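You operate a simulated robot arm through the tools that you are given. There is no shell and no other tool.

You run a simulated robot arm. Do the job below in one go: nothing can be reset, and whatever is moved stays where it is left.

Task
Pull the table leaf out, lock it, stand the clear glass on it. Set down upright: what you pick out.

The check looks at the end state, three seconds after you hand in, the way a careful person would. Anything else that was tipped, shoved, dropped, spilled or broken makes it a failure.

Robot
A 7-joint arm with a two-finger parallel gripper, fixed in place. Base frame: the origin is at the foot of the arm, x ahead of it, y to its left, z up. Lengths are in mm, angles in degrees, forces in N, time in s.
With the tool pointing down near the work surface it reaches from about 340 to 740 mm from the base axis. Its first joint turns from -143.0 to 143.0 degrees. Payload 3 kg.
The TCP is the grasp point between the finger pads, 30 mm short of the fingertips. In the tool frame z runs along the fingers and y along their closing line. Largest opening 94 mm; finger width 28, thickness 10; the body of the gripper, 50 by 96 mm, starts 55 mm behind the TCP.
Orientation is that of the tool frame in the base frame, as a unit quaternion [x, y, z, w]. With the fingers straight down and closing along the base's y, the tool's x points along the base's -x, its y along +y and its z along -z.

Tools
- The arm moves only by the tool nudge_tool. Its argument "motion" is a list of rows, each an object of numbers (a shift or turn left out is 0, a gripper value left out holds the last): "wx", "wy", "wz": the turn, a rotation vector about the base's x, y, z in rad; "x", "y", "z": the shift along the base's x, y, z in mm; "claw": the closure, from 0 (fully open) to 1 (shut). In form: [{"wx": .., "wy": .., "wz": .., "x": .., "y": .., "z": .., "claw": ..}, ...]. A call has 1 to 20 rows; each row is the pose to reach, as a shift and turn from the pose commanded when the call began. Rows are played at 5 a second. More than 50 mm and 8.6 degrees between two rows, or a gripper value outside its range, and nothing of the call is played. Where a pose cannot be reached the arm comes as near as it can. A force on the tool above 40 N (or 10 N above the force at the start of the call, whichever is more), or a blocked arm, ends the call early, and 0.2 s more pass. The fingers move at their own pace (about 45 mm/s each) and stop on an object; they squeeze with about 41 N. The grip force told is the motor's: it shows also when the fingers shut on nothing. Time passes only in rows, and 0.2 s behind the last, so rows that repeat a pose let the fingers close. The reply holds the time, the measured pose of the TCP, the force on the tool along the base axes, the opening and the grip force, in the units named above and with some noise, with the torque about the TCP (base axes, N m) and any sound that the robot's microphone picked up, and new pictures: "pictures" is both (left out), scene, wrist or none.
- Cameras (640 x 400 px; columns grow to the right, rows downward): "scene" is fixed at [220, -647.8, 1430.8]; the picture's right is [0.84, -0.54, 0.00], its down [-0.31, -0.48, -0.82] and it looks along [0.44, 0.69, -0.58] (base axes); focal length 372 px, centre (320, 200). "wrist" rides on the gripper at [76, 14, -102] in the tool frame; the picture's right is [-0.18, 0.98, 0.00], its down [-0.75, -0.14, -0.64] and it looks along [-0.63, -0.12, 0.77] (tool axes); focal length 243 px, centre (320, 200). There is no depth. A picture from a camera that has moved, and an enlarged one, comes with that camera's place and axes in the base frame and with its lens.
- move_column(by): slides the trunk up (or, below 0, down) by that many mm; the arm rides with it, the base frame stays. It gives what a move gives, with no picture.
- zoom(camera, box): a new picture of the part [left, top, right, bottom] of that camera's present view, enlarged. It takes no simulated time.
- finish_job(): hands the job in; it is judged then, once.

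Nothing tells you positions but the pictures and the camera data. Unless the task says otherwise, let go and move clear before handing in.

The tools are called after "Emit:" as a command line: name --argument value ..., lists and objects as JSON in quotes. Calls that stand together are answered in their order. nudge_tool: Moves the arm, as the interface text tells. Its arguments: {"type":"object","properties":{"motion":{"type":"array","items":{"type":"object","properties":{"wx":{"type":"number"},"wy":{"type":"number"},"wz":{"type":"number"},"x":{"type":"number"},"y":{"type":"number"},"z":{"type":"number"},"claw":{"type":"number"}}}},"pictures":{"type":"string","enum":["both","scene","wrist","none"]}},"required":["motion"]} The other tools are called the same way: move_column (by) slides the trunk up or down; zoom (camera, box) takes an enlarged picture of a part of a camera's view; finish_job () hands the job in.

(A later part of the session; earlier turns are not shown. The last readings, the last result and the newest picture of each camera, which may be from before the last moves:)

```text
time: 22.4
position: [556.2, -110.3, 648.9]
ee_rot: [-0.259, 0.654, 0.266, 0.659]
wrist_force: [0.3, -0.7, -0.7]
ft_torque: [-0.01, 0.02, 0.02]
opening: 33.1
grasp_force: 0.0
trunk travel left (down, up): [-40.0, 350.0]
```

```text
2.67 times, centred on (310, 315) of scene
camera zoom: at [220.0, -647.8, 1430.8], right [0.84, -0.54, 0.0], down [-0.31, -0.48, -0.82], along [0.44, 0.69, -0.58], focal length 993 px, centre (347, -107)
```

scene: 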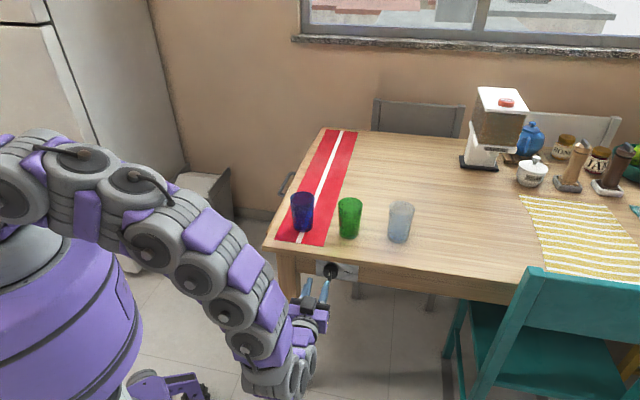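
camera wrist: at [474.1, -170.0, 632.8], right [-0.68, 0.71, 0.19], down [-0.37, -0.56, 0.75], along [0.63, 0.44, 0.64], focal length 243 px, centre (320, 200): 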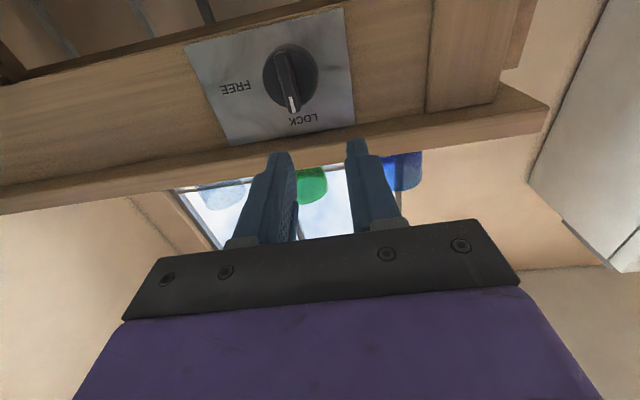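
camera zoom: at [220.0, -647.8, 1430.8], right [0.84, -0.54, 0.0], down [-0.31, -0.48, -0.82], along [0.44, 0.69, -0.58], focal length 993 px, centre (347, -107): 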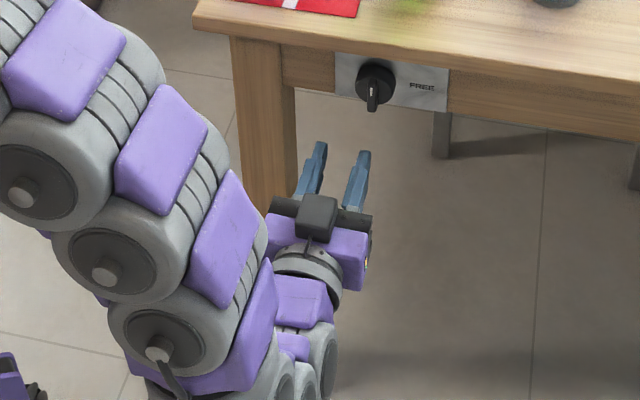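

The trunk lowered cleanly by 60 mm. I'll make a small move to see how the commanded pose relates now.

Emit:
nudge_tool --motion '[{"z": 10}, {"z": 20}, {"z": 30}, {"z": 30}, {"z": 30}]'

```text
time: 23.6
position: [557.5, -109.6, 678.3]
ee_rot: [-0.261, 0.654, 0.267, 0.658]
wrist_force: [-0.2, 0.1, 0.0]
ft_torque: [0.0, 0.02, -0.02]
opening: 33.1
grasp_force: 0.0
trunk travel left (down, up): [-40.0, 350.0]
camera wrist: at [474.1, -169.7, 602.8], right [-0.68, 0.71, 0.19], down [-0.37, -0.56, 0.75], along [0.63, 0.44, 0.64], focal length 243 px, centre (320, 200)
```

scene: 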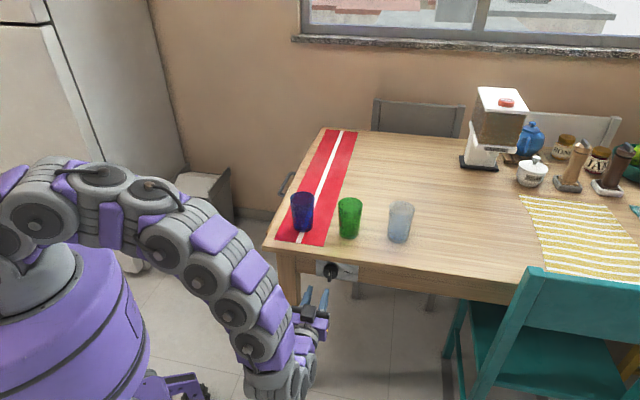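
wrist: 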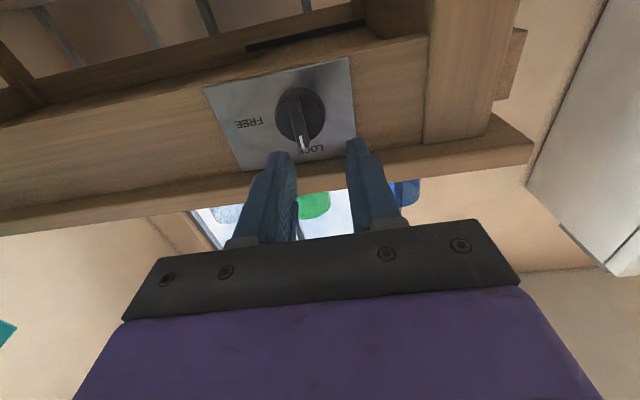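

Now I'm at the knob's height and everything tracks. I'll centre sideways on the knob and move in partway.

Emit:
nudge_tool --motion '[{"x": 9.9, "y": -2.8, "z": -1}, {"x": 19.8, "y": -5.7, "z": -1}, {"x": 26.9, "y": 1.4, "z": -1}, {"x": 30.4, "y": 5, "z": -1}, {"x": 30.4, "y": 5, "z": -1}, {"x": 30.4, "y": 5, "z": -1}]'

Emit:
zoom --camera "wrist" --box '[200, 50, 440, 200]'

Emit:
zoom --camera "scene" --box '[290, 245, 370, 320]'

```text
time: 25.0
position: [587.2, -105.6, 677.9]
ee_rot: [-0.262, 0.653, 0.268, 0.658]
wrist_force: [-0.5, 0.5, 0.5]
ft_torque: [0.02, -0.02, -0.01]
opening: 33.0
grasp_force: 0.0
trunk travel left (down, up): [-40.0, 350.0]
camera wrist: at [504.0, -165.4, 602.1], right [-0.68, 0.71, 0.19], down [-0.37, -0.55, 0.75], along [0.63, 0.44, 0.64], focal length 243 px, centre (320, 200)
```

scene: 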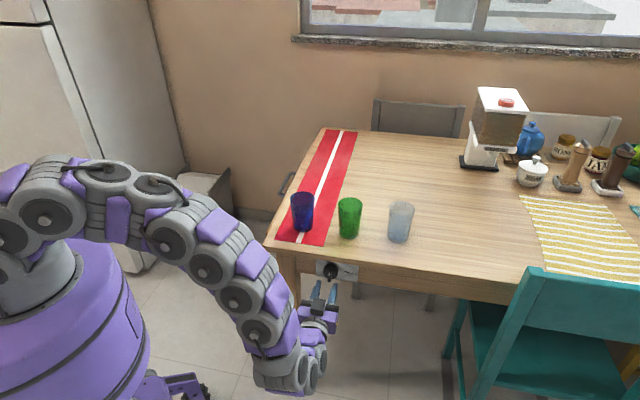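
wrist: 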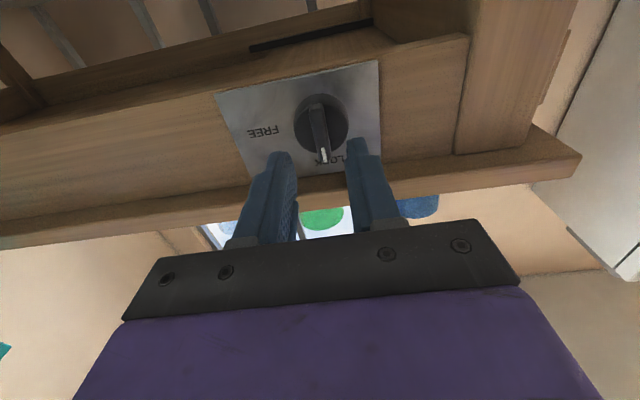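

```text
2.67 times, centred on (320, 125) of wrist
camera zoom: at [504.0, -165.4, 602.1], right [-0.68, 0.71, 0.19], down [-0.37, -0.55, 0.75], along [0.63, 0.44, 0.64], focal length 647 px, centre (320, 400)
```

zoom: 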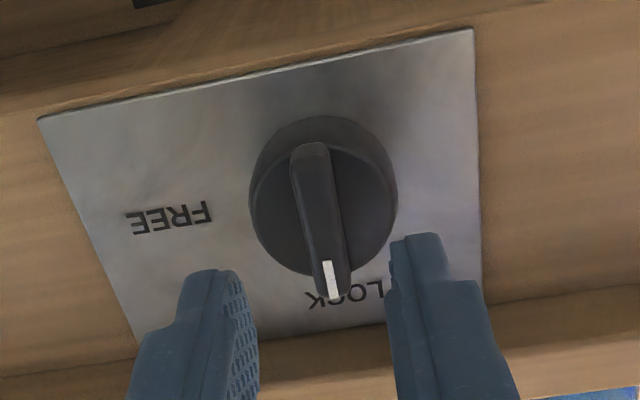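

```text
5.33 times, centred on (330, 282) of scene
camera zoom: at [220.0, -647.8, 1430.8], right [0.84, -0.54, 0.0], down [-0.31, -0.48, -0.82], along [0.44, 0.69, -0.58], focal length 1986 px, centre (267, -240)
```

zoom: 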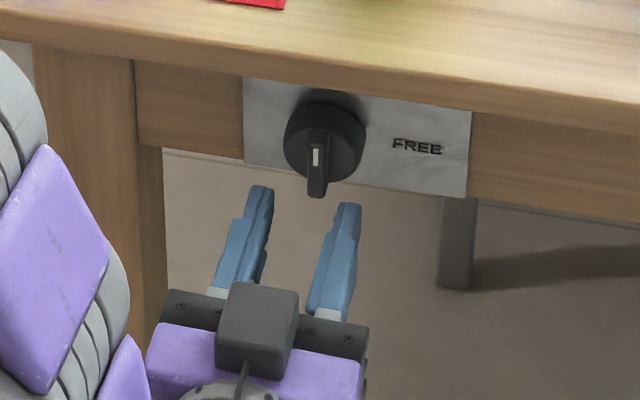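

The gripper is centred on the knob (e1≈188, z≈677) with the ridge between the fingers. I'll advance 33 mm and close on the ridge.

Emit:
nudge_tool --motion '[{"x": 6, "y": 6, "z": -1}, {"x": 12, "y": 12, "z": -1}, {"x": 18, "y": 18, "z": -1}, {"x": 23, "y": 23, "z": -1}, {"x": 23, "y": 23, "z": -1}, {"x": 23, "y": 23, "z": -1, "claw": 1}, {"x": 23, "y": 23, "z": -1, "claw": 1}, {"x": 23, "y": 23, "z": -1, "claw": 1}, {"x": 23, "y": 23, "z": -1, "claw": 1}]'

Emit:
zoom --camera "wrist" --box '[200, 70, 440, 220]'

Emit:
zoom --camera "scene" --box '[290, 245, 370, 320]'

```text
time: 27.0
position: [611.6, -80.9, 675.9]
ee_rot: [-0.26, 0.654, 0.267, 0.659]
wrist_force: [-3.0, 2.4, -0.4]
ft_torque: [0.15, -0.12, 0.59]
opening: 10.1
grasp_force: 43.7
trunk travel left (down, up): [-40.0, 350.0]
camera wrist: at [527.5, -141.6, 600.8], right [-0.68, 0.71, 0.19], down [-0.37, -0.56, 0.75], along [0.63, 0.44, 0.64], focal length 243 px, centre (320, 200)
```

scene: 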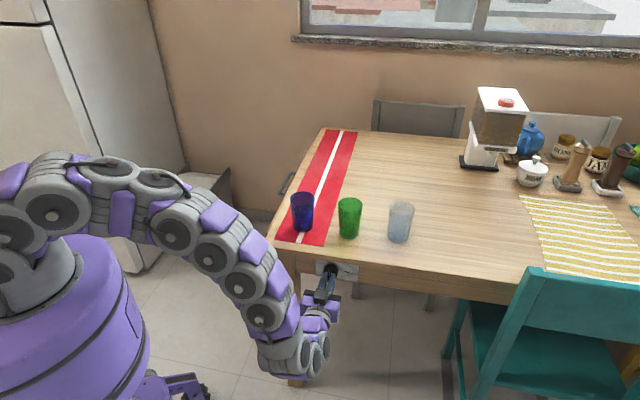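
wrist: 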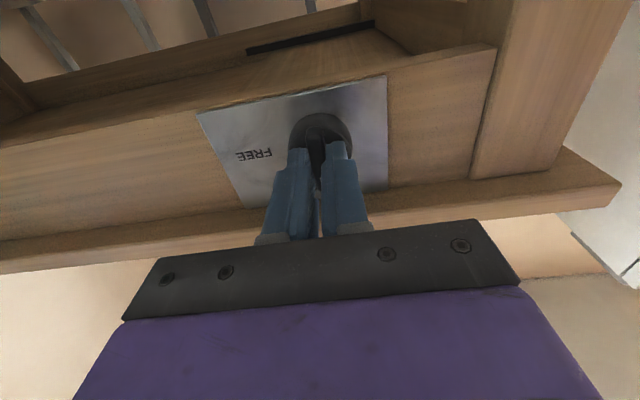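

```text
2.67 times, centred on (320, 145) of wrist
camera zoom: at [527.5, -141.6, 600.8], right [-0.68, 0.71, 0.19], down [-0.37, -0.56, 0.75], along [0.63, 0.44, 0.64], focal length 647 px, centre (320, 347)
```

zoom: 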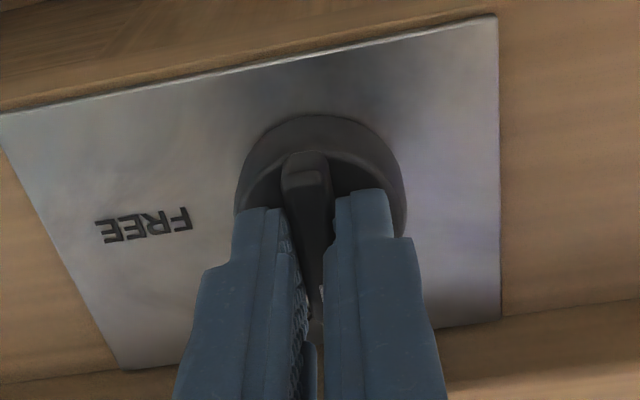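

```text
5.33 times, centred on (330, 282) of scene
camera zoom: at [220.0, -647.8, 1430.8], right [0.84, -0.54, 0.0], down [-0.31, -0.48, -0.82], along [0.44, 0.69, -0.58], focal length 1986 px, centre (267, -240)
```

zoom: 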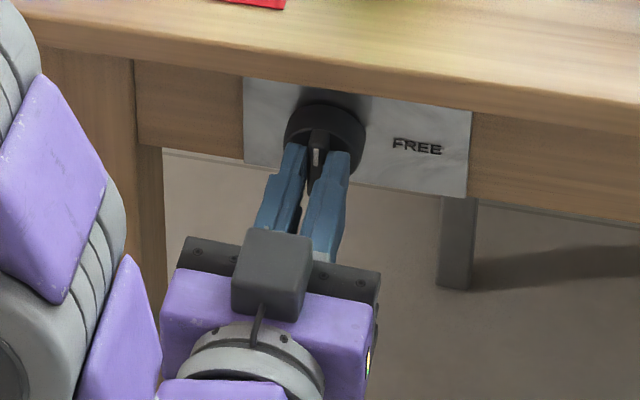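

The ridge is gripped (10 mm, 44 N). Now I'll rotate it clockwise 90° toward FREE.

Emit:
nudge_tool --motion '[{"wx": 0.0926, "wy": 0.0926}, {"wx": 0.1852, "wy": 0.1852}, {"wx": 0.2778, "wy": 0.2778}, {"wx": 0.3704, "wy": 0.3704}, {"wx": 0.463, "wy": 0.463}, {"wx": 0.5554, "wy": 0.5554}, {"wx": 0.648, "wy": 0.648}, {"wx": 0.7406, "wy": 0.7406}, {"wx": 0.8332, "wy": 0.8332}, {"wx": 0.9258, "wy": 0.9258}, {"wx": 1.0184, "wy": 1.0184}, {"wx": 1.111, "wy": 1.111}, {"wx": 1.111, "wy": 1.111}, {"wx": 1.111, "wy": 1.111}]'

Emit:
zoom --camera "wrist" --box '[200, 70, 440, 220]'

Emit:
zoom --camera "scene" --box '[290, 245, 370, 320]'

```text
time: 30.0
position: [610.5, -82.9, 676.4]
ee_rot: [0.279, 0.658, 0.646, 0.269]
wrist_force: [20.6, -3.6, 6.2]
ft_torque: [0.2, -0.66, -0.58]
opening: 9.8
grasp_force: 43.1
trunk travel left (down, up): [-40.0, 350.0]
camera wrist: at [485.6, -99.5, 694.8], right [0.15, -0.12, 0.98], down [0.06, -0.99, -0.13], along [0.99, 0.08, -0.14], focal length 243 px, centre (320, 200)
```

scene: 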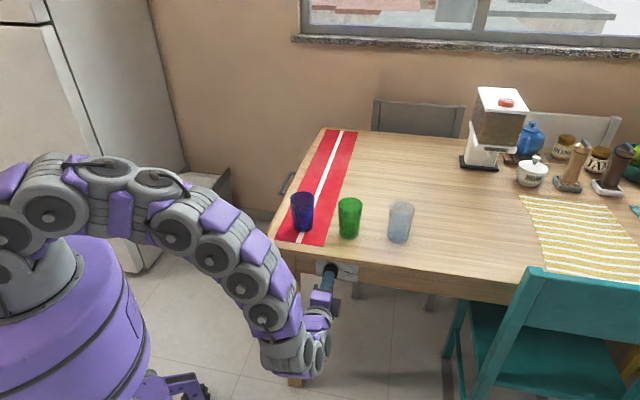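
wrist: 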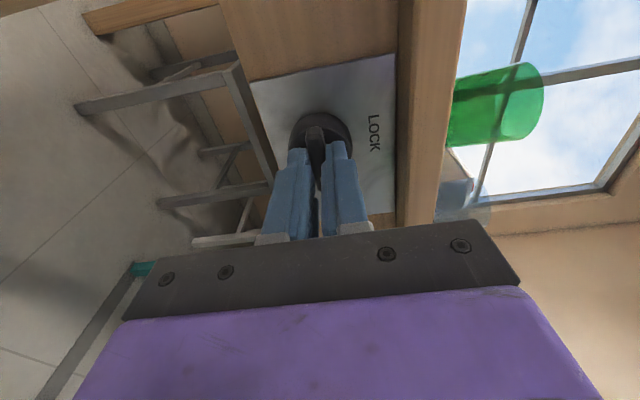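

```text
2.67 times, centred on (320, 145) of wrist
camera zoom: at [485.6, -99.5, 694.8], right [0.15, -0.12, 0.98], down [0.06, -0.99, -0.13], along [0.99, 0.08, -0.14], focal length 647 px, centre (320, 347)
```

zoom: 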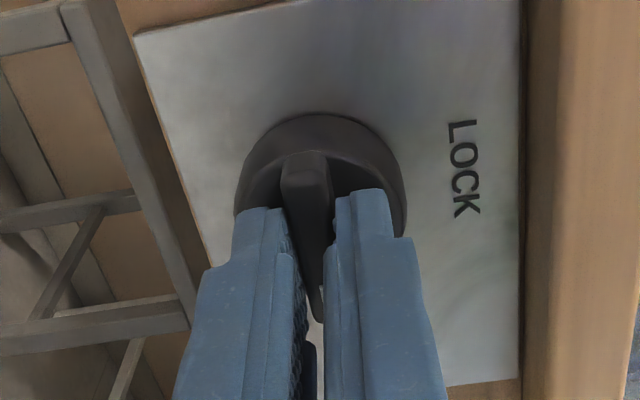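

```text
5.33 times, centred on (330, 282) of scene
camera zoom: at [220.0, -647.8, 1430.8], right [0.84, -0.54, 0.0], down [-0.31, -0.48, -0.82], along [0.44, 0.69, -0.58], focal length 1986 px, centre (267, -240)
```

zoom: 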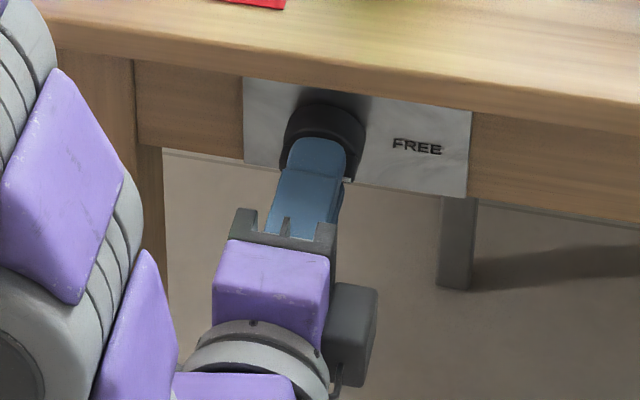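

The gripper turned the full 90° with the ridge still held. I'll release, back off and check that the mark points at FREE.

Emit:
nudge_tool --motion '[{"claw": 0.6}, {"claw": 0.6}, {"claw": 0.6}, {"x": -8, "y": -8}, {"x": -16, "y": -16}, {"x": -26, "y": -26}, {"x": -36, "y": -36}, {"x": -36, "y": -36}]'

Emit:
zoom --camera "wrist" --box '[200, 50, 440, 200]'

Emit:
zoom --camera "scene" --box '[290, 245, 370, 320]'

```text
time: 31.8
position: [574.5, -117.4, 676.7]
ee_rot: [0.279, 0.658, 0.645, 0.269]
wrist_force: [0.3, -0.4, -0.3]
ft_torque: [0.0, 0.0, -0.01]
opening: 37.8
grasp_force: 0.0
trunk travel left (down, up): [-40.0, 350.0]
camera wrist: at [448.7, -135.4, 694.3], right [0.15, -0.12, 0.98], down [0.07, -0.99, -0.13], along [0.99, 0.08, -0.14], focal length 243 px, centre (320, 200)
```

scene: 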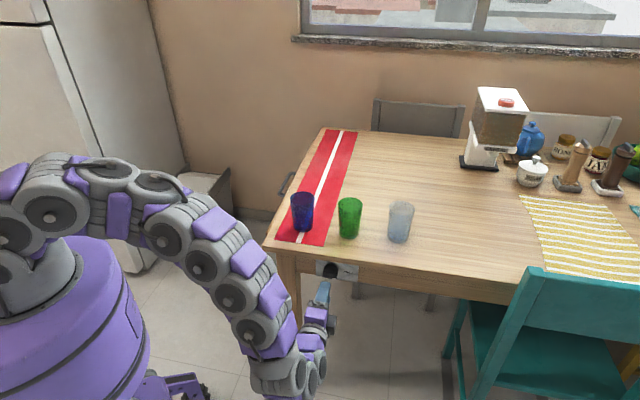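
wrist: 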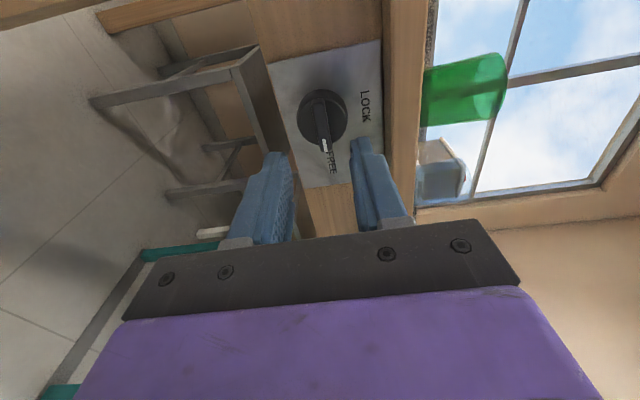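

```text
2.67 times, centred on (320, 125) of wrist
camera zoom: at [448.7, -135.4, 694.3], right [0.15, -0.12, 0.98], down [0.07, -0.99, -0.13], along [0.99, 0.08, -0.14], focal length 647 px, centre (320, 400)
```

zoom: 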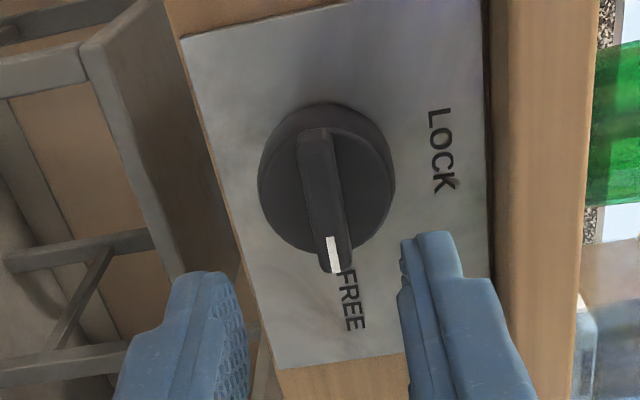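

```text
5.33 times, centred on (330, 282) of scene
camera zoom: at [220.0, -647.8, 1430.8], right [0.84, -0.54, 0.0], down [-0.31, -0.48, -0.82], along [0.44, 0.69, -0.58], focal length 1986 px, centre (267, -240)
```

zoom: 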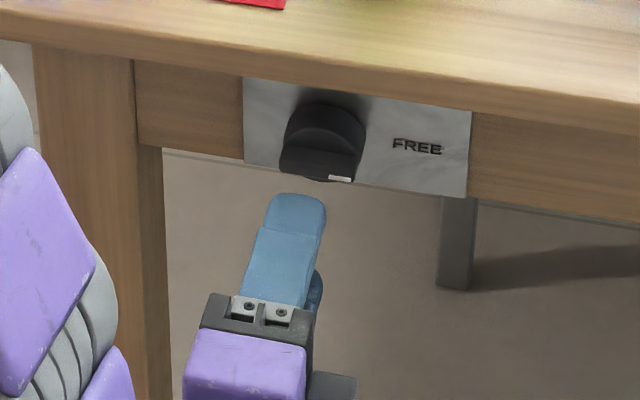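

The mark now points to FREE. I'll back away, undo the roll, and set up to return to the handle.

Emit:
nudge_tool --motion '[{"wx": -0.0926, "wy": -0.0926, "x": -6, "y": -6}, {"wx": -0.1852, "wy": -0.1852, "x": -12, "y": -12}, {"wx": -0.2778, "wy": -0.2778, "x": -18, "y": -18}, {"wx": -0.3704, "wy": -0.3704, "x": -24, "y": -24}, {"wx": -0.463, "wy": -0.463, "x": -30, "y": -30}, {"wx": -0.5554, "wy": -0.5554, "x": -36, "y": -36}, {"wx": -0.648, "wy": -0.648, "x": -40, "y": -40}, {"wx": -0.7406, "wy": -0.7406, "x": -40, "y": -40}, {"wx": -0.8332, "wy": -0.8332, "x": -40, "y": -40}, {"wx": -0.9258, "wy": -0.9258, "x": -40, "y": -40}, {"wx": -1.0184, "wy": -1.0184, "x": -40, "y": -40}, {"wx": -1.111, "wy": -1.111, "x": -40, "y": -40}, {"wx": -1.111, "wy": -1.111, "x": -40, "y": -40}]' --pictures "none"

```text
time: 34.6
position: [534.8, -157.5, 676.4]
ee_rot: [-0.261, 0.653, 0.268, 0.659]
wrist_force: [0.5, 0.4, 0.4]
ft_torque: [0.0, 0.01, 0.02]
opening: 37.6
grasp_force: 0.0
trunk travel left (down, up): [-40.0, 350.0]
```

The roll is undone. Now I'll tilt the tool back to the 40° handle posture and open the fingers.

Emit:
nudge_tool --motion '[{"wx": -0.088, "wy": 0.088, "z": 8, "claw": 0}, {"wx": -0.176, "wy": 0.176, "z": 16}, {"wx": -0.264, "wy": 0.264, "z": 24}, {"wx": -0.352, "wy": 0.352, "z": 32}, {"wx": -0.44, "wy": 0.44, "z": 40}, {"wx": -0.528, "wy": 0.528, "z": 45}, {"wx": -0.617, "wy": 0.617, "z": 50}, {"wx": -0.617, "wy": 0.617, "z": 50}]' --pictures "none"

Emit:
move_column --by 160

```text
time: 36.4
position: [534.9, -158.2, 726.5]
ee_rot: [-0.354, 0.869, 0.125, 0.323]
wrist_force: [0.3, 0.8, -0.1]
ft_torque: [-0.01, 0.01, -0.02]
opening: 93.9
grasp_force: 0.1
trunk travel left (down, up): [-40.0, 350.0]
```

```text
time: 38.3
position: [534.5, -158.6, 886.2]
ee_rot: [-0.354, 0.869, 0.125, 0.324]
wrist_force: [0.2, 0.0, -0.2]
ft_torque: [-0.03, 0.0, 0.0]
opening: 94.2
grasp_force: 0.0
trunk travel left (down, up): [-200.0, 190.0]
```

The trunk is up and I'm clear above the table height. I'll swing around the near corner to the handle side.

Emit:
nudge_tool --motion '[{"x": -10, "y": 45}, {"x": -20, "y": 90}, {"x": -25, "y": 135}, {"x": -25, "y": 180}, {"x": -25, "y": 225}, {"x": -20, "y": 270}, {"x": -10, "y": 315}, {"x": 10, "y": 355}, {"x": 35, "y": 395}, {"x": 65, "y": 430}, {"x": 90, "y": 455}, {"x": 90, "y": 455}]'

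```text
time: 40.9
position: [624.2, 299.0, 886.3]
ee_rot: [-0.353, 0.869, 0.124, 0.323]
wrist_force: [-0.8, -0.3, -0.1]
ft_torque: [0.01, -0.02, -0.01]
opening: 94.0
grasp_force: 0.1
out of reach, approached as far as the arm can: row 3, 4, 5, 6, 7, 8, 9
trunk travel left (down, up): [-200.0, 190.0]
camera wrist: at [525.0, 222.6, 916.3], right [-0.58, 0.81, 0.11], down [0.2, 0.02, 0.98], along [0.79, 0.59, -0.17], focal length 243 px, centre (320, 200)
```

scene: 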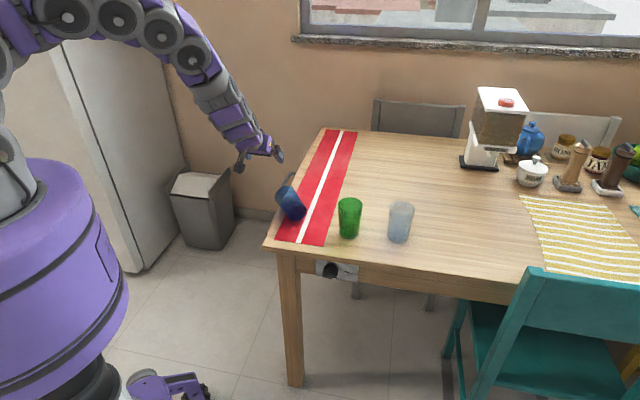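
wrist: 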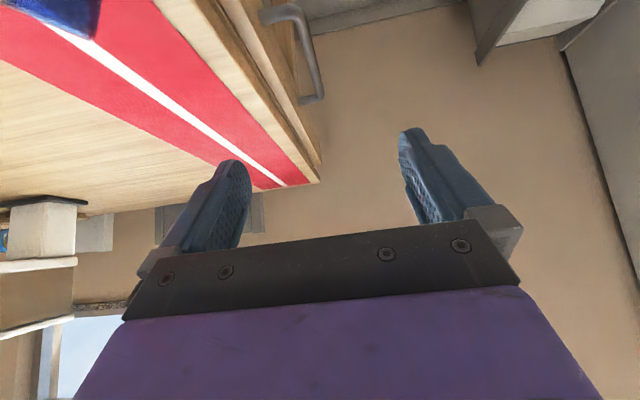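

Something is wrong: the blue glass looks tilted. I'll zoom in right away (no time passes) before doing anything else.

Emit:
zoom --camera "scene" --box '[250, 160, 350, 250]'

Emit:
zoom --camera "wrist" --box '[0, 0, 160, 100]'

```text
4.44 times, centred on (300, 205) of scene
camera zoom: at [220.0, -647.8, 1430.8], right [0.84, -0.54, 0.0], down [-0.31, -0.48, -0.82], along [0.44, 0.69, -0.58], focal length 1655 px, centre (409, 178)
```

zoom: 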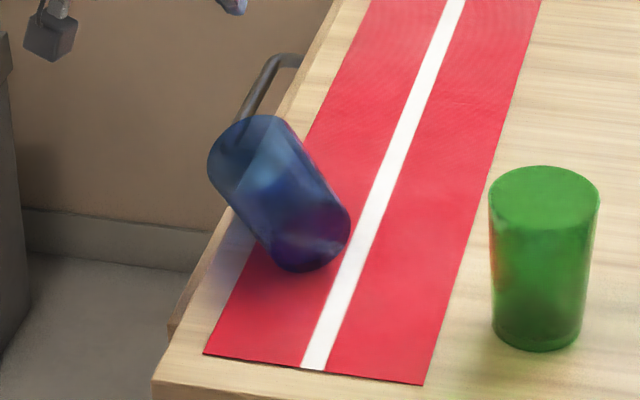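

```text
4.00 times, centred on (80, 50) of wrist
camera zoom: at [525.0, 222.6, 916.3], right [-0.58, 0.81, 0.11], down [0.2, 0.02, 0.98], along [0.79, 0.59, -0.17], focal length 970 px, centre (1280, 800)
```

zoom: 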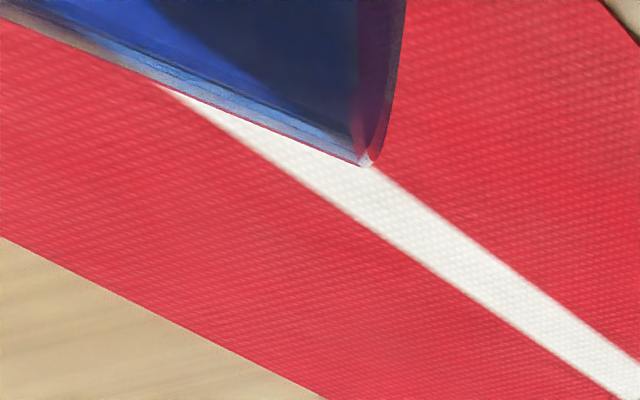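

The blue glass was knocked during the swing, when the arm strayed off the path I commanded at out-of-reach rows, and it appears to be tumbling now. I'll hold still for one short step and see where it settles.

Emit:
nudge_tool --motion '[{"x": 0, "y": 0, "z": 0}]'

Emit:
zoom --camera "scene" --box '[250, 160, 350, 250]'

```text
time: 41.3
position: [624.3, 297.7, 886.6]
ee_rot: [-0.353, 0.869, 0.124, 0.324]
wrist_force: [0.3, 0.0, -0.2]
ft_torque: [-0.04, 0.0, 0.03]
opening: 93.7
grasp_force: 0.0
trunk travel left (down, up): [-200.0, 190.0]
camera wrist: at [525.4, 222.0, 916.2], right [-0.58, 0.81, 0.11], down [0.2, 0.02, 0.98], along [0.79, 0.59, -0.17], focal length 243 px, centre (320, 200)
```

scene: 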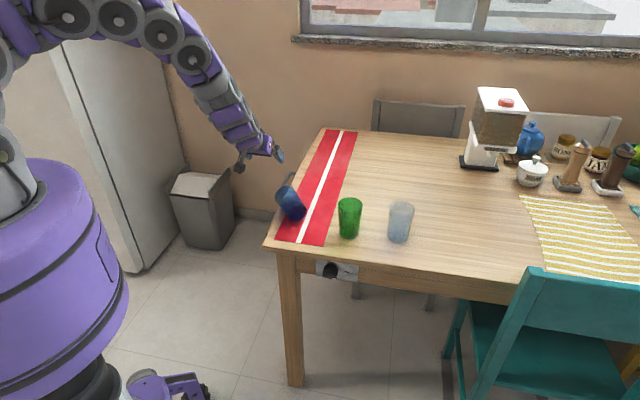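
wrist: 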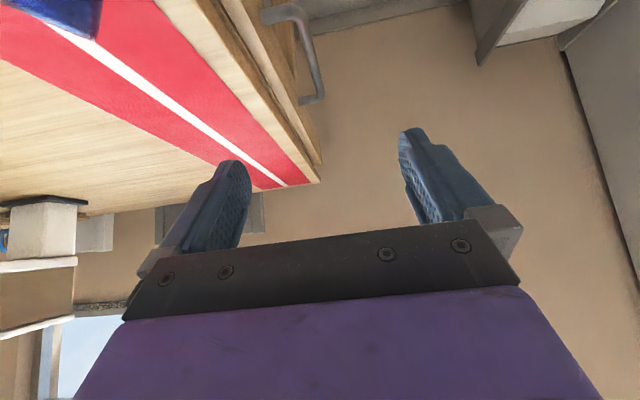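

```text
4.44 times, centred on (300, 205) of scene
camera zoom: at [220.0, -647.8, 1430.8], right [0.84, -0.54, 0.0], down [-0.31, -0.48, -0.82], along [0.44, 0.69, -0.58], focal length 1655 px, centre (409, 178)
```

zoom: 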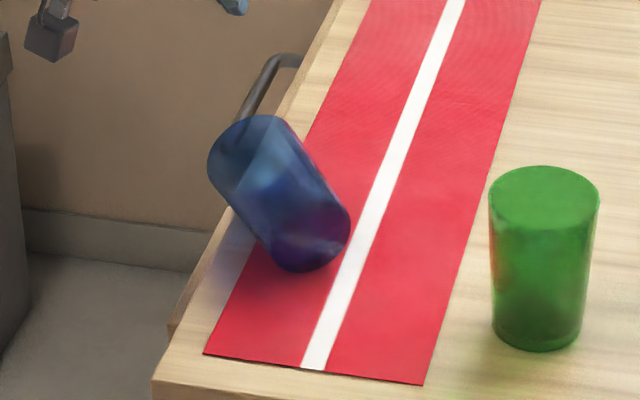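

The blue glass has come to rest on its side near the table's left edge; I'll need to stand it back up where it was. First I'll straighten the tool to vertical, well away from it, using small checked steps from here on.

Emit:
nudge_tool --motion '[{"wx": -0.099, "wy": 0.099, "z": 5, "x": -4, "y": 4}, {"wx": -0.198, "wy": 0.198, "z": 10, "x": -8, "y": 8}, {"wx": -0.297, "wy": 0.297, "z": 15, "x": -12, "y": 12}, {"wx": -0.396, "wy": 0.396, "z": 20, "x": -16, "y": 12}, {"wx": -0.494, "wy": 0.494, "z": 20, "x": -20, "y": 10}, {"wx": -0.494, "wy": 0.494, "z": 20, "x": -20, "y": 10}]'

```text
time: 42.7
position: [603.8, 301.0, 908.0]
ee_rot: [-0.38, 0.925, -0.008, 0.009]
wrist_force: [-0.5, 1.3, 0.2]
ft_torque: [-0.05, 0.04, -0.02]
opening: 94.0
grasp_force: 0.1
out of reach, approached as far as the arm can: row 2, 3
trunk travel left (down, up): [-200.0, 190.0]
camera wrist: at [538.2, 258.4, 1011.3], right [-0.56, 0.83, -0.02], down [0.62, 0.43, 0.65], along [0.55, 0.35, -0.76], focal length 243 px, centre (320, 200)
```

scene: 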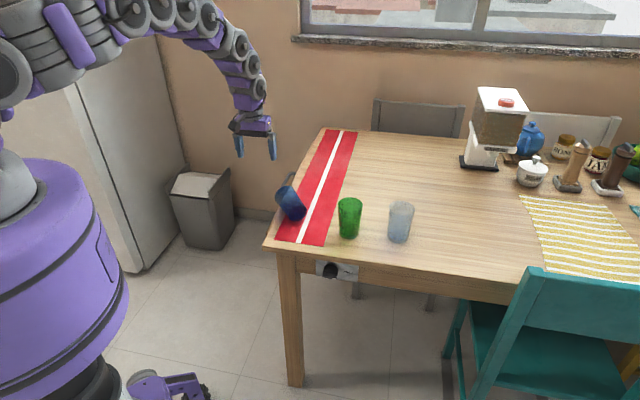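
wrist: 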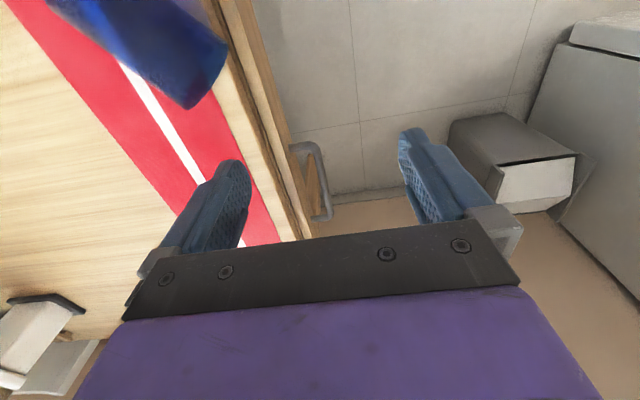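

The tool is vertical again and the fallen glass is visible from above. I'll zoom in to locate it accurately.

Emit:
zoom --camera "wrist" --box '[40, 0, 248, 130]'

```text
3.08 times, centred on (144, 65) of wrist
camera zoom: at [538.2, 258.4, 1011.3], right [-0.56, 0.83, -0.02], down [0.62, 0.43, 0.65], along [0.55, 0.35, -0.76], focal length 746 px, centre (862, 615)
```

zoom: 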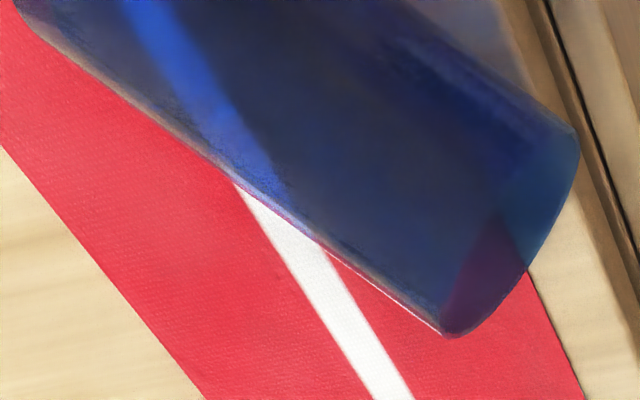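

Recalibrating, the table top is at z≈748 (not 733). The blue glass lies with its base near (622, 97), mouth near (647, 204), and it originally stood at about (634, 78). I'll turn the vertical tool so it closes across the glass and move above its mouth end.

Emit:
nudge_tool --motion '[{"wz": 0.112, "x": 8, "y": -15, "z": 4}, {"wz": 0.225, "x": 16, "y": -30, "z": 8}, {"wz": 0.337, "x": 24, "y": -45, "z": 12}, {"wz": 0.45, "x": 32, "y": -60, "z": 14}, {"wz": 0.562, "x": 40, "y": -76, "z": 14}, {"wz": 0.562, "x": 40, "y": -76, "z": 14}]'

Emit:
zoom --camera "wrist" --box '[160, 0, 448, 180]'

```text
time: 44.1
position: [643.9, 236.3, 919.3]
ee_rot: [-0.622, 0.783, -0.007, 0.01]
wrist_force: [-1.2, 0.1, -0.2]
ft_torque: [-0.04, -0.03, 0.0]
opening: 94.1
grasp_force: 0.0
trunk travel left (down, up): [-200.0, 190.0]
camera wrist: at [611.4, 165.4, 1022.7], right [-0.92, 0.4, -0.02], down [0.29, 0.7, 0.65], along [0.27, 0.59, -0.76], focal length 243 px, centre (320, 200)
```

scene: 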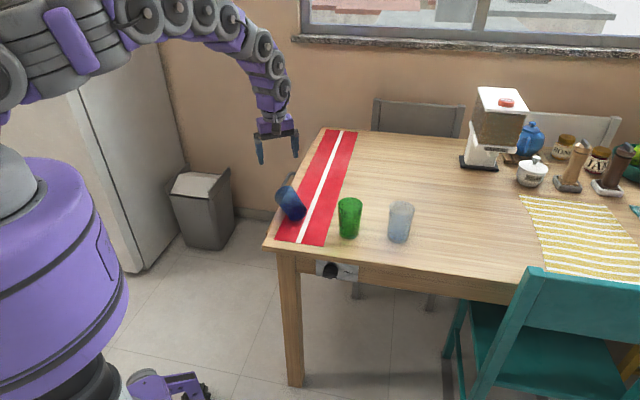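
wrist: 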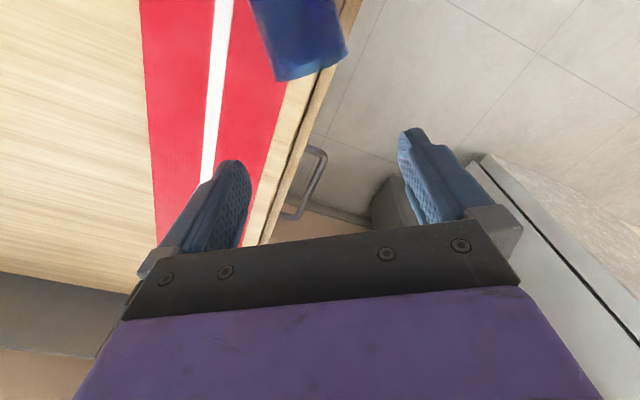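

```text
2.22 times, centred on (304, 90) of wrist
camera zoom: at [611.4, 165.4, 1022.7], right [-0.92, 0.4, -0.02], down [0.29, 0.7, 0.65], along [0.27, 0.59, -0.76], focal length 539 px, centre (356, 444)
```

zoom: 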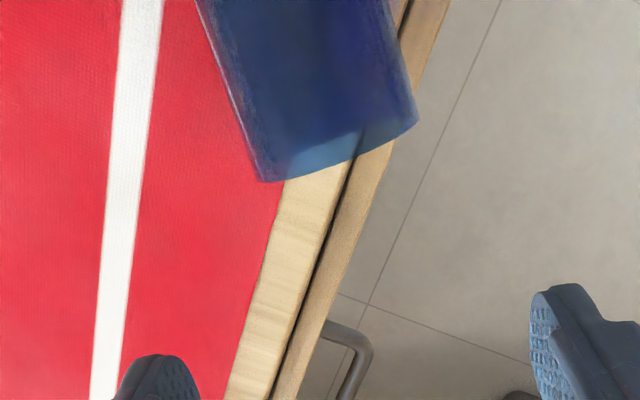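

The glass axis is about 6° off the base y-axis, with the mouth centre near (645, 208) and the base near (634, 98). I'll fine-tune the yaw, then lean the gripper 35° over the mouth side so the glass can be turned upright afterwards.

Emit:
nudge_tool --motion '[{"wz": 0.12, "x": 0, "y": -8, "z": -10}, {"wz": 0.12, "x": 0, "y": -16, "z": -20}, {"wz": 0.12, "x": 0, "y": -16, "z": -20}]' --pictures "none"

Emit:
nudge_tool --motion '[{"wx": -0.122, "wy": 0.012, "z": -2}, {"wx": -0.244, "wy": 0.024, "z": -4}, {"wx": -0.366, "wy": 0.036, "z": -6}, {"wx": -0.488, "wy": 0.048, "z": -8}, {"wx": -0.608, "wy": 0.061, "z": -10}, {"wx": -0.608, "wy": 0.061, "z": -10}]'

```text
time: 44.9
position: [643.3, 219.0, 899.5]
ee_rot: [-0.668, 0.744, -0.005, 0.01]
wrist_force: [0.1, -0.1, -0.1]
ft_torque: [-0.02, 0.0, 0.0]
opening: 93.8
grasp_force: 0.0
trunk travel left (down, up): [-200.0, 190.0]
```

```text
time: 46.3
position: [647.4, 217.8, 890.9]
ee_rot: [-0.639, 0.709, -0.208, -0.213]
wrist_force: [-1.0, -0.1, -0.1]
ft_torque: [0.02, 0.04, 0.0]
opening: 93.9
grasp_force: 0.0
trunk travel left (down, up): [-200.0, 190.0]
camera wrist: at [630.3, 214.4, 1019.3], right [-0.96, 0.24, -0.13], down [0.23, 0.97, 0.1], along [0.15, 0.07, -0.99], focal length 243 px, centre (320, 200)
```

scene: 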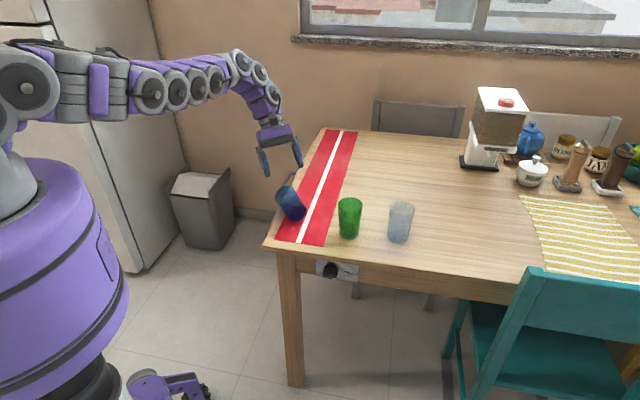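
wrist: 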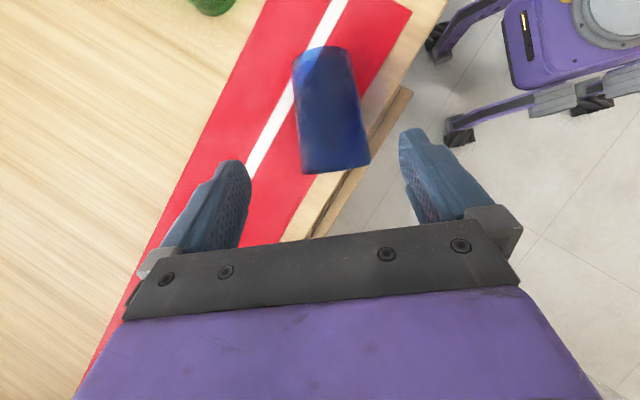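

I have a nice straight-down view of the whole fallen glass between the fingers. I'll measure it precisely.

Emit:
zoom --camera "wrist" --box '[220, 20, 444, 160]'

```text
2.86 times, centred on (332, 90) of wrist
camera zoom: at [630.3, 214.4, 1019.3], right [-0.96, 0.24, -0.13], down [0.23, 0.97, 0.1], along [0.15, 0.07, -0.99], focal length 693 px, centre (286, 514)
```

zoom: 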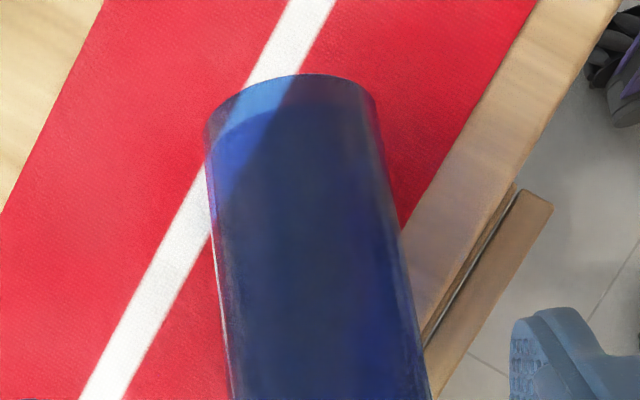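

The glass is well measured: base centre (633, 100), axis 5.6° off y. I'll slide the open fingers down around it, 43 mm from its base.

Emit:
nudge_tool --motion '[{"x": -2, "y": -13, "z": -20}, {"x": -4, "y": -26, "z": -40}, {"x": -5.5, "y": -39, "z": -60}, {"x": -6.5, "y": -46, "z": -70}, {"x": -6.5, "y": -46, "z": -70}]'

Emit:
zoom --camera "wrist" --box '[180, 40, 468, 220]'

```text
time: 47.5
position: [637.8, 171.4, 820.4]
ee_rot: [-0.64, 0.709, -0.207, -0.213]
wrist_force: [-0.5, 0.3, -0.8]
ft_torque: [0.02, -0.01, -0.02]
opening: 94.2
grasp_force: 0.0
trunk travel left (down, up): [-200.0, 190.0]
camera wrist: at [621.5, 167.6, 949.3], right [-0.96, 0.24, -0.13], down [0.23, 0.97, 0.11], along [0.15, 0.07, -0.99], focal length 243 px, centre (320, 200)
```

scene: 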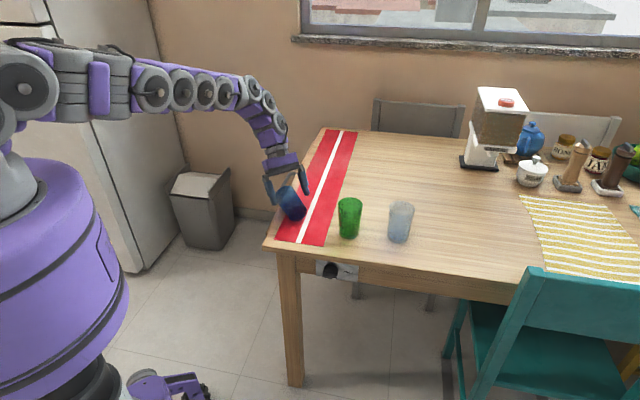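
wrist: 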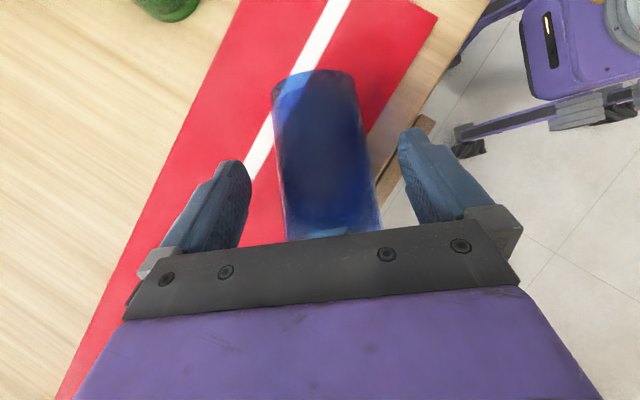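

```text
2.22 times, centred on (324, 130) of wrist
camera zoom: at [621.5, 167.6, 949.3], right [-0.96, 0.24, -0.13], down [0.23, 0.97, 0.11], along [0.15, 0.07, -0.99], focal length 539 px, centre (311, 356)
```

zoom: 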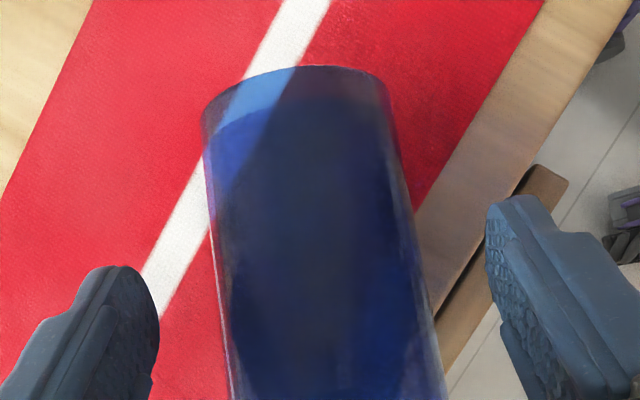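

The glass is centred between the pads. I'll go the last 35 mm and close.

Emit:
nudge_tool --motion '[{"x": 0, "y": -6, "z": -10}, {"x": 0, "y": -12, "z": -20}, {"x": 0, "y": -18.5, "z": -30}, {"x": 0, "y": -18.5, "z": -30}, {"x": 0, "y": -18.5, "z": -30, "claw": 1}, {"x": 0, "y": -18.5, "z": -30, "claw": 1}, {"x": 0, "y": -18.5, "z": -30, "claw": 1}, {"x": 0, "y": -18.5, "z": -30, "claw": 1}]'

Emit:
zoom --camera "scene" --box '[240, 150, 360, 250]'

```text
time: 49.3
position: [638.7, 152.5, 792.3]
ee_rot: [-0.64, 0.709, -0.208, -0.211]
wrist_force: [-0.5, -0.2, 1.7]
ft_torque: [0.07, 0.02, -0.03]
opening: 65.6
grasp_force: 40.6
trunk travel left (down, up): [-200.0, 190.0]
camera wrist: at [621.1, 148.4, 920.8], right [-0.96, 0.24, -0.13], down [0.23, 0.97, 0.11], along [0.15, 0.07, -0.99], focal length 243 px, centre (320, 200)
```

scene: 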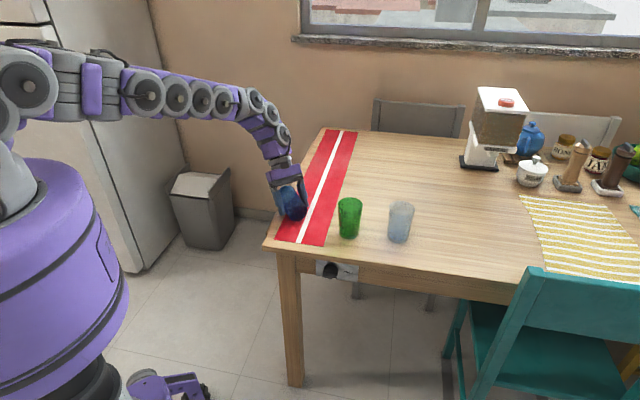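
wrist: 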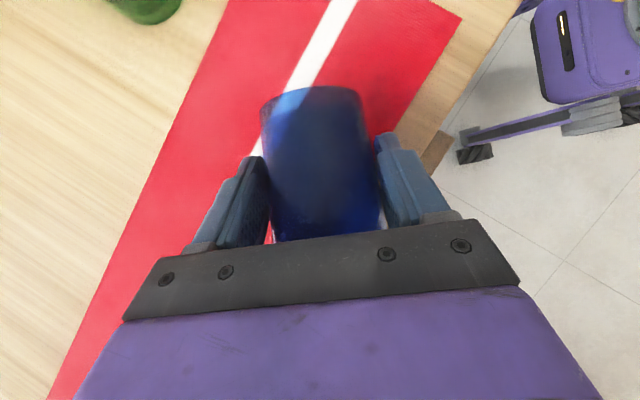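

```text
4.00 times, centred on (300, 200) of scene
camera zoom: at [220.0, -647.8, 1430.8], right [0.84, -0.54, 0.0], down [-0.31, -0.48, -0.82], along [0.44, 0.69, -0.58], focal length 1490 px, centre (400, 200)
```

zoom: 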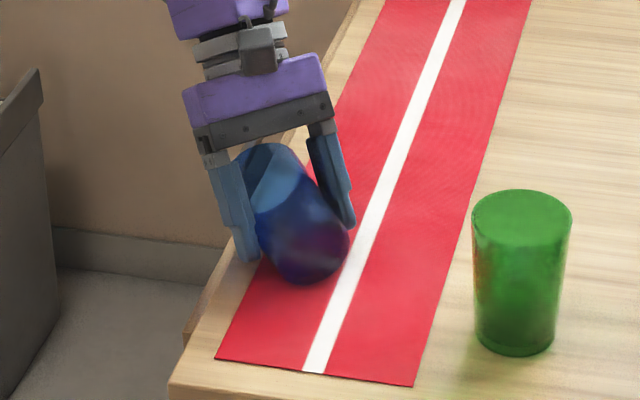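

The blue glass is gripped (66 mm, 41 N). I'll lift it straight up and confirm it's held.

Emit:
nudge_tool --motion '[{"z": 10}, {"z": 25}, {"z": 45}, {"z": 65}, {"z": 85}, {"z": 105}, {"z": 120}, {"z": 120}]'

Emit:
zoom --camera "scene" --box '[240, 110, 360, 210]'

```text
time: 51.1
position: [638.4, 150.7, 910.4]
ee_rot: [-0.64, 0.709, -0.207, -0.212]
wrist_force: [0.4, 0.0, 1.0]
ft_torque: [0.01, -0.02, 0.02]
opening: 0.0
grasp_force: 32.9
trunk travel left (down, up): [-200.0, 190.0]
camera wrist: at [621.6, 148.9, 1038.8], right [-0.96, 0.24, -0.13], down [0.23, 0.97, 0.11], along [0.15, 0.07, -0.99], focal length 243 px, centre (320, 200)
```

scene: 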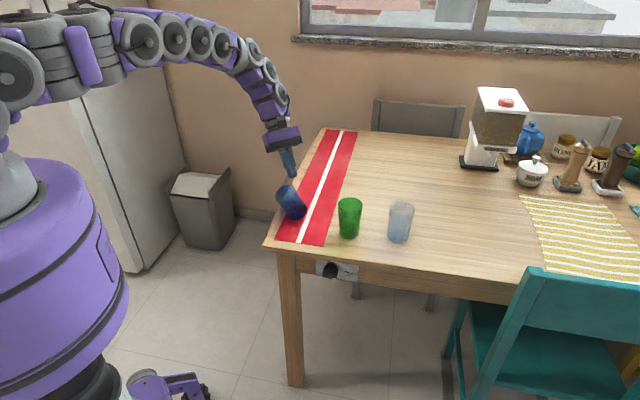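
wrist: 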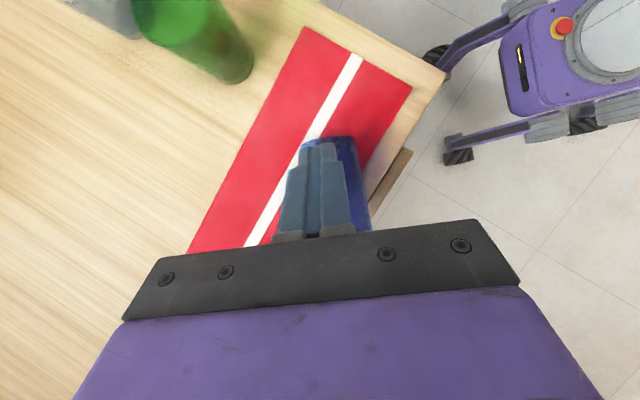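

```text
4.00 times, centred on (300, 160) of scene
camera zoom: at [220.0, -647.8, 1430.8], right [0.84, -0.54, 0.0], down [-0.31, -0.48, -0.82], along [0.44, 0.69, -0.58], focal length 1490 px, centre (400, 360)
```

zoom: 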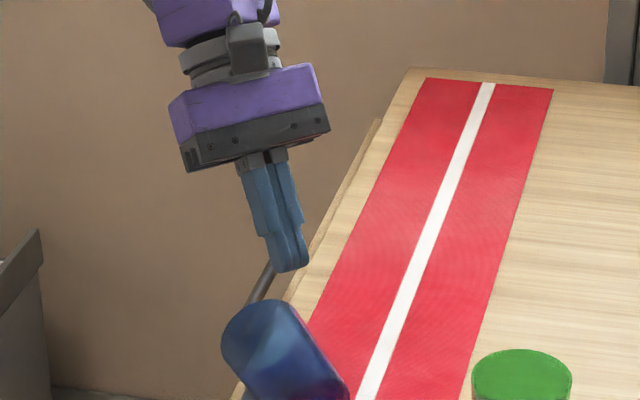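

The glass slipped out of the grip because I'd gripped above its widest line; it is still lying in place. I'll reopen and re-measure it from above before gripping deeper.

Emit:
nudge_tool --motion '[{"claw": 0}, {"claw": 0}, {"claw": 0}, {"claw": 0}, {"claw": 0}, {"claw": 0}]' --pictures "wrist"

Emit:
zoom --camera "wrist" --box '[240, 80, 432, 240]'

Emit:
zoom --camera "scene" --box '[250, 160, 350, 250]'

```text
time: 52.5
position: [638.9, 151.8, 909.6]
ee_rot: [-0.64, 0.709, -0.207, -0.212]
wrist_force: [-0.3, -0.5, -0.3]
ft_torque: [0.02, 0.02, 0.0]
opening: 94.0
grasp_force: 0.1
trunk travel left (down, up): [-200.0, 190.0]
camera wrist: at [621.4, 148.8, 1038.9], right [-0.96, 0.24, -0.13], down [0.23, 0.97, 0.11], along [0.15, 0.07, -0.99], focal length 243 px, centre (320, 200)
```

wrist: 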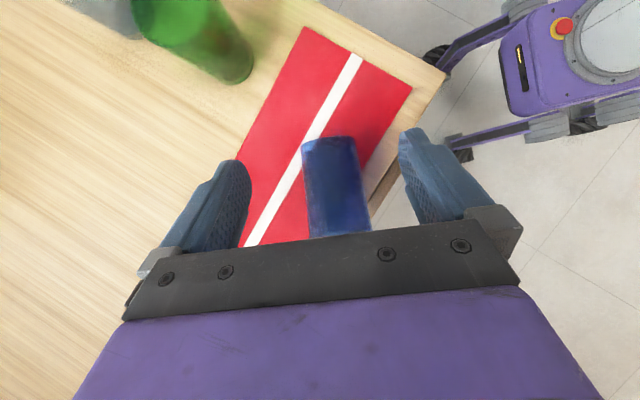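

```text
2.50 times, centred on (336, 160) of wrist
camera zoom: at [621.4, 148.8, 1038.9], right [-0.96, 0.24, -0.13], down [0.23, 0.97, 0.11], along [0.15, 0.07, -0.99], focal length 606 px, centre (280, 300)
```

zoom: 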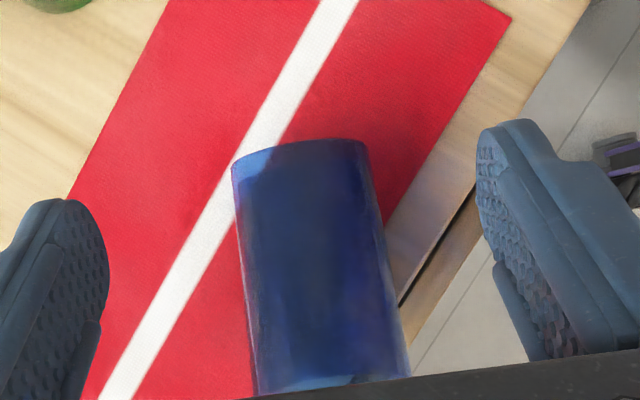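

```text
4.44 times, centred on (300, 205) of scene
camera zoom: at [220.0, -647.8, 1430.8], right [0.84, -0.54, 0.0], down [-0.31, -0.48, -0.82], along [0.44, 0.69, -0.58], focal length 1655 px, centre (409, 178)
```

zoom: 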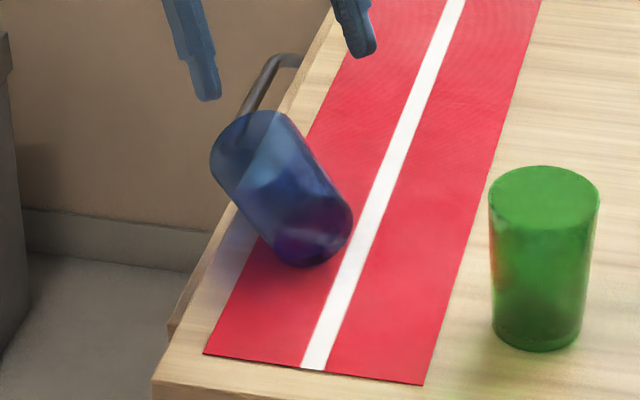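

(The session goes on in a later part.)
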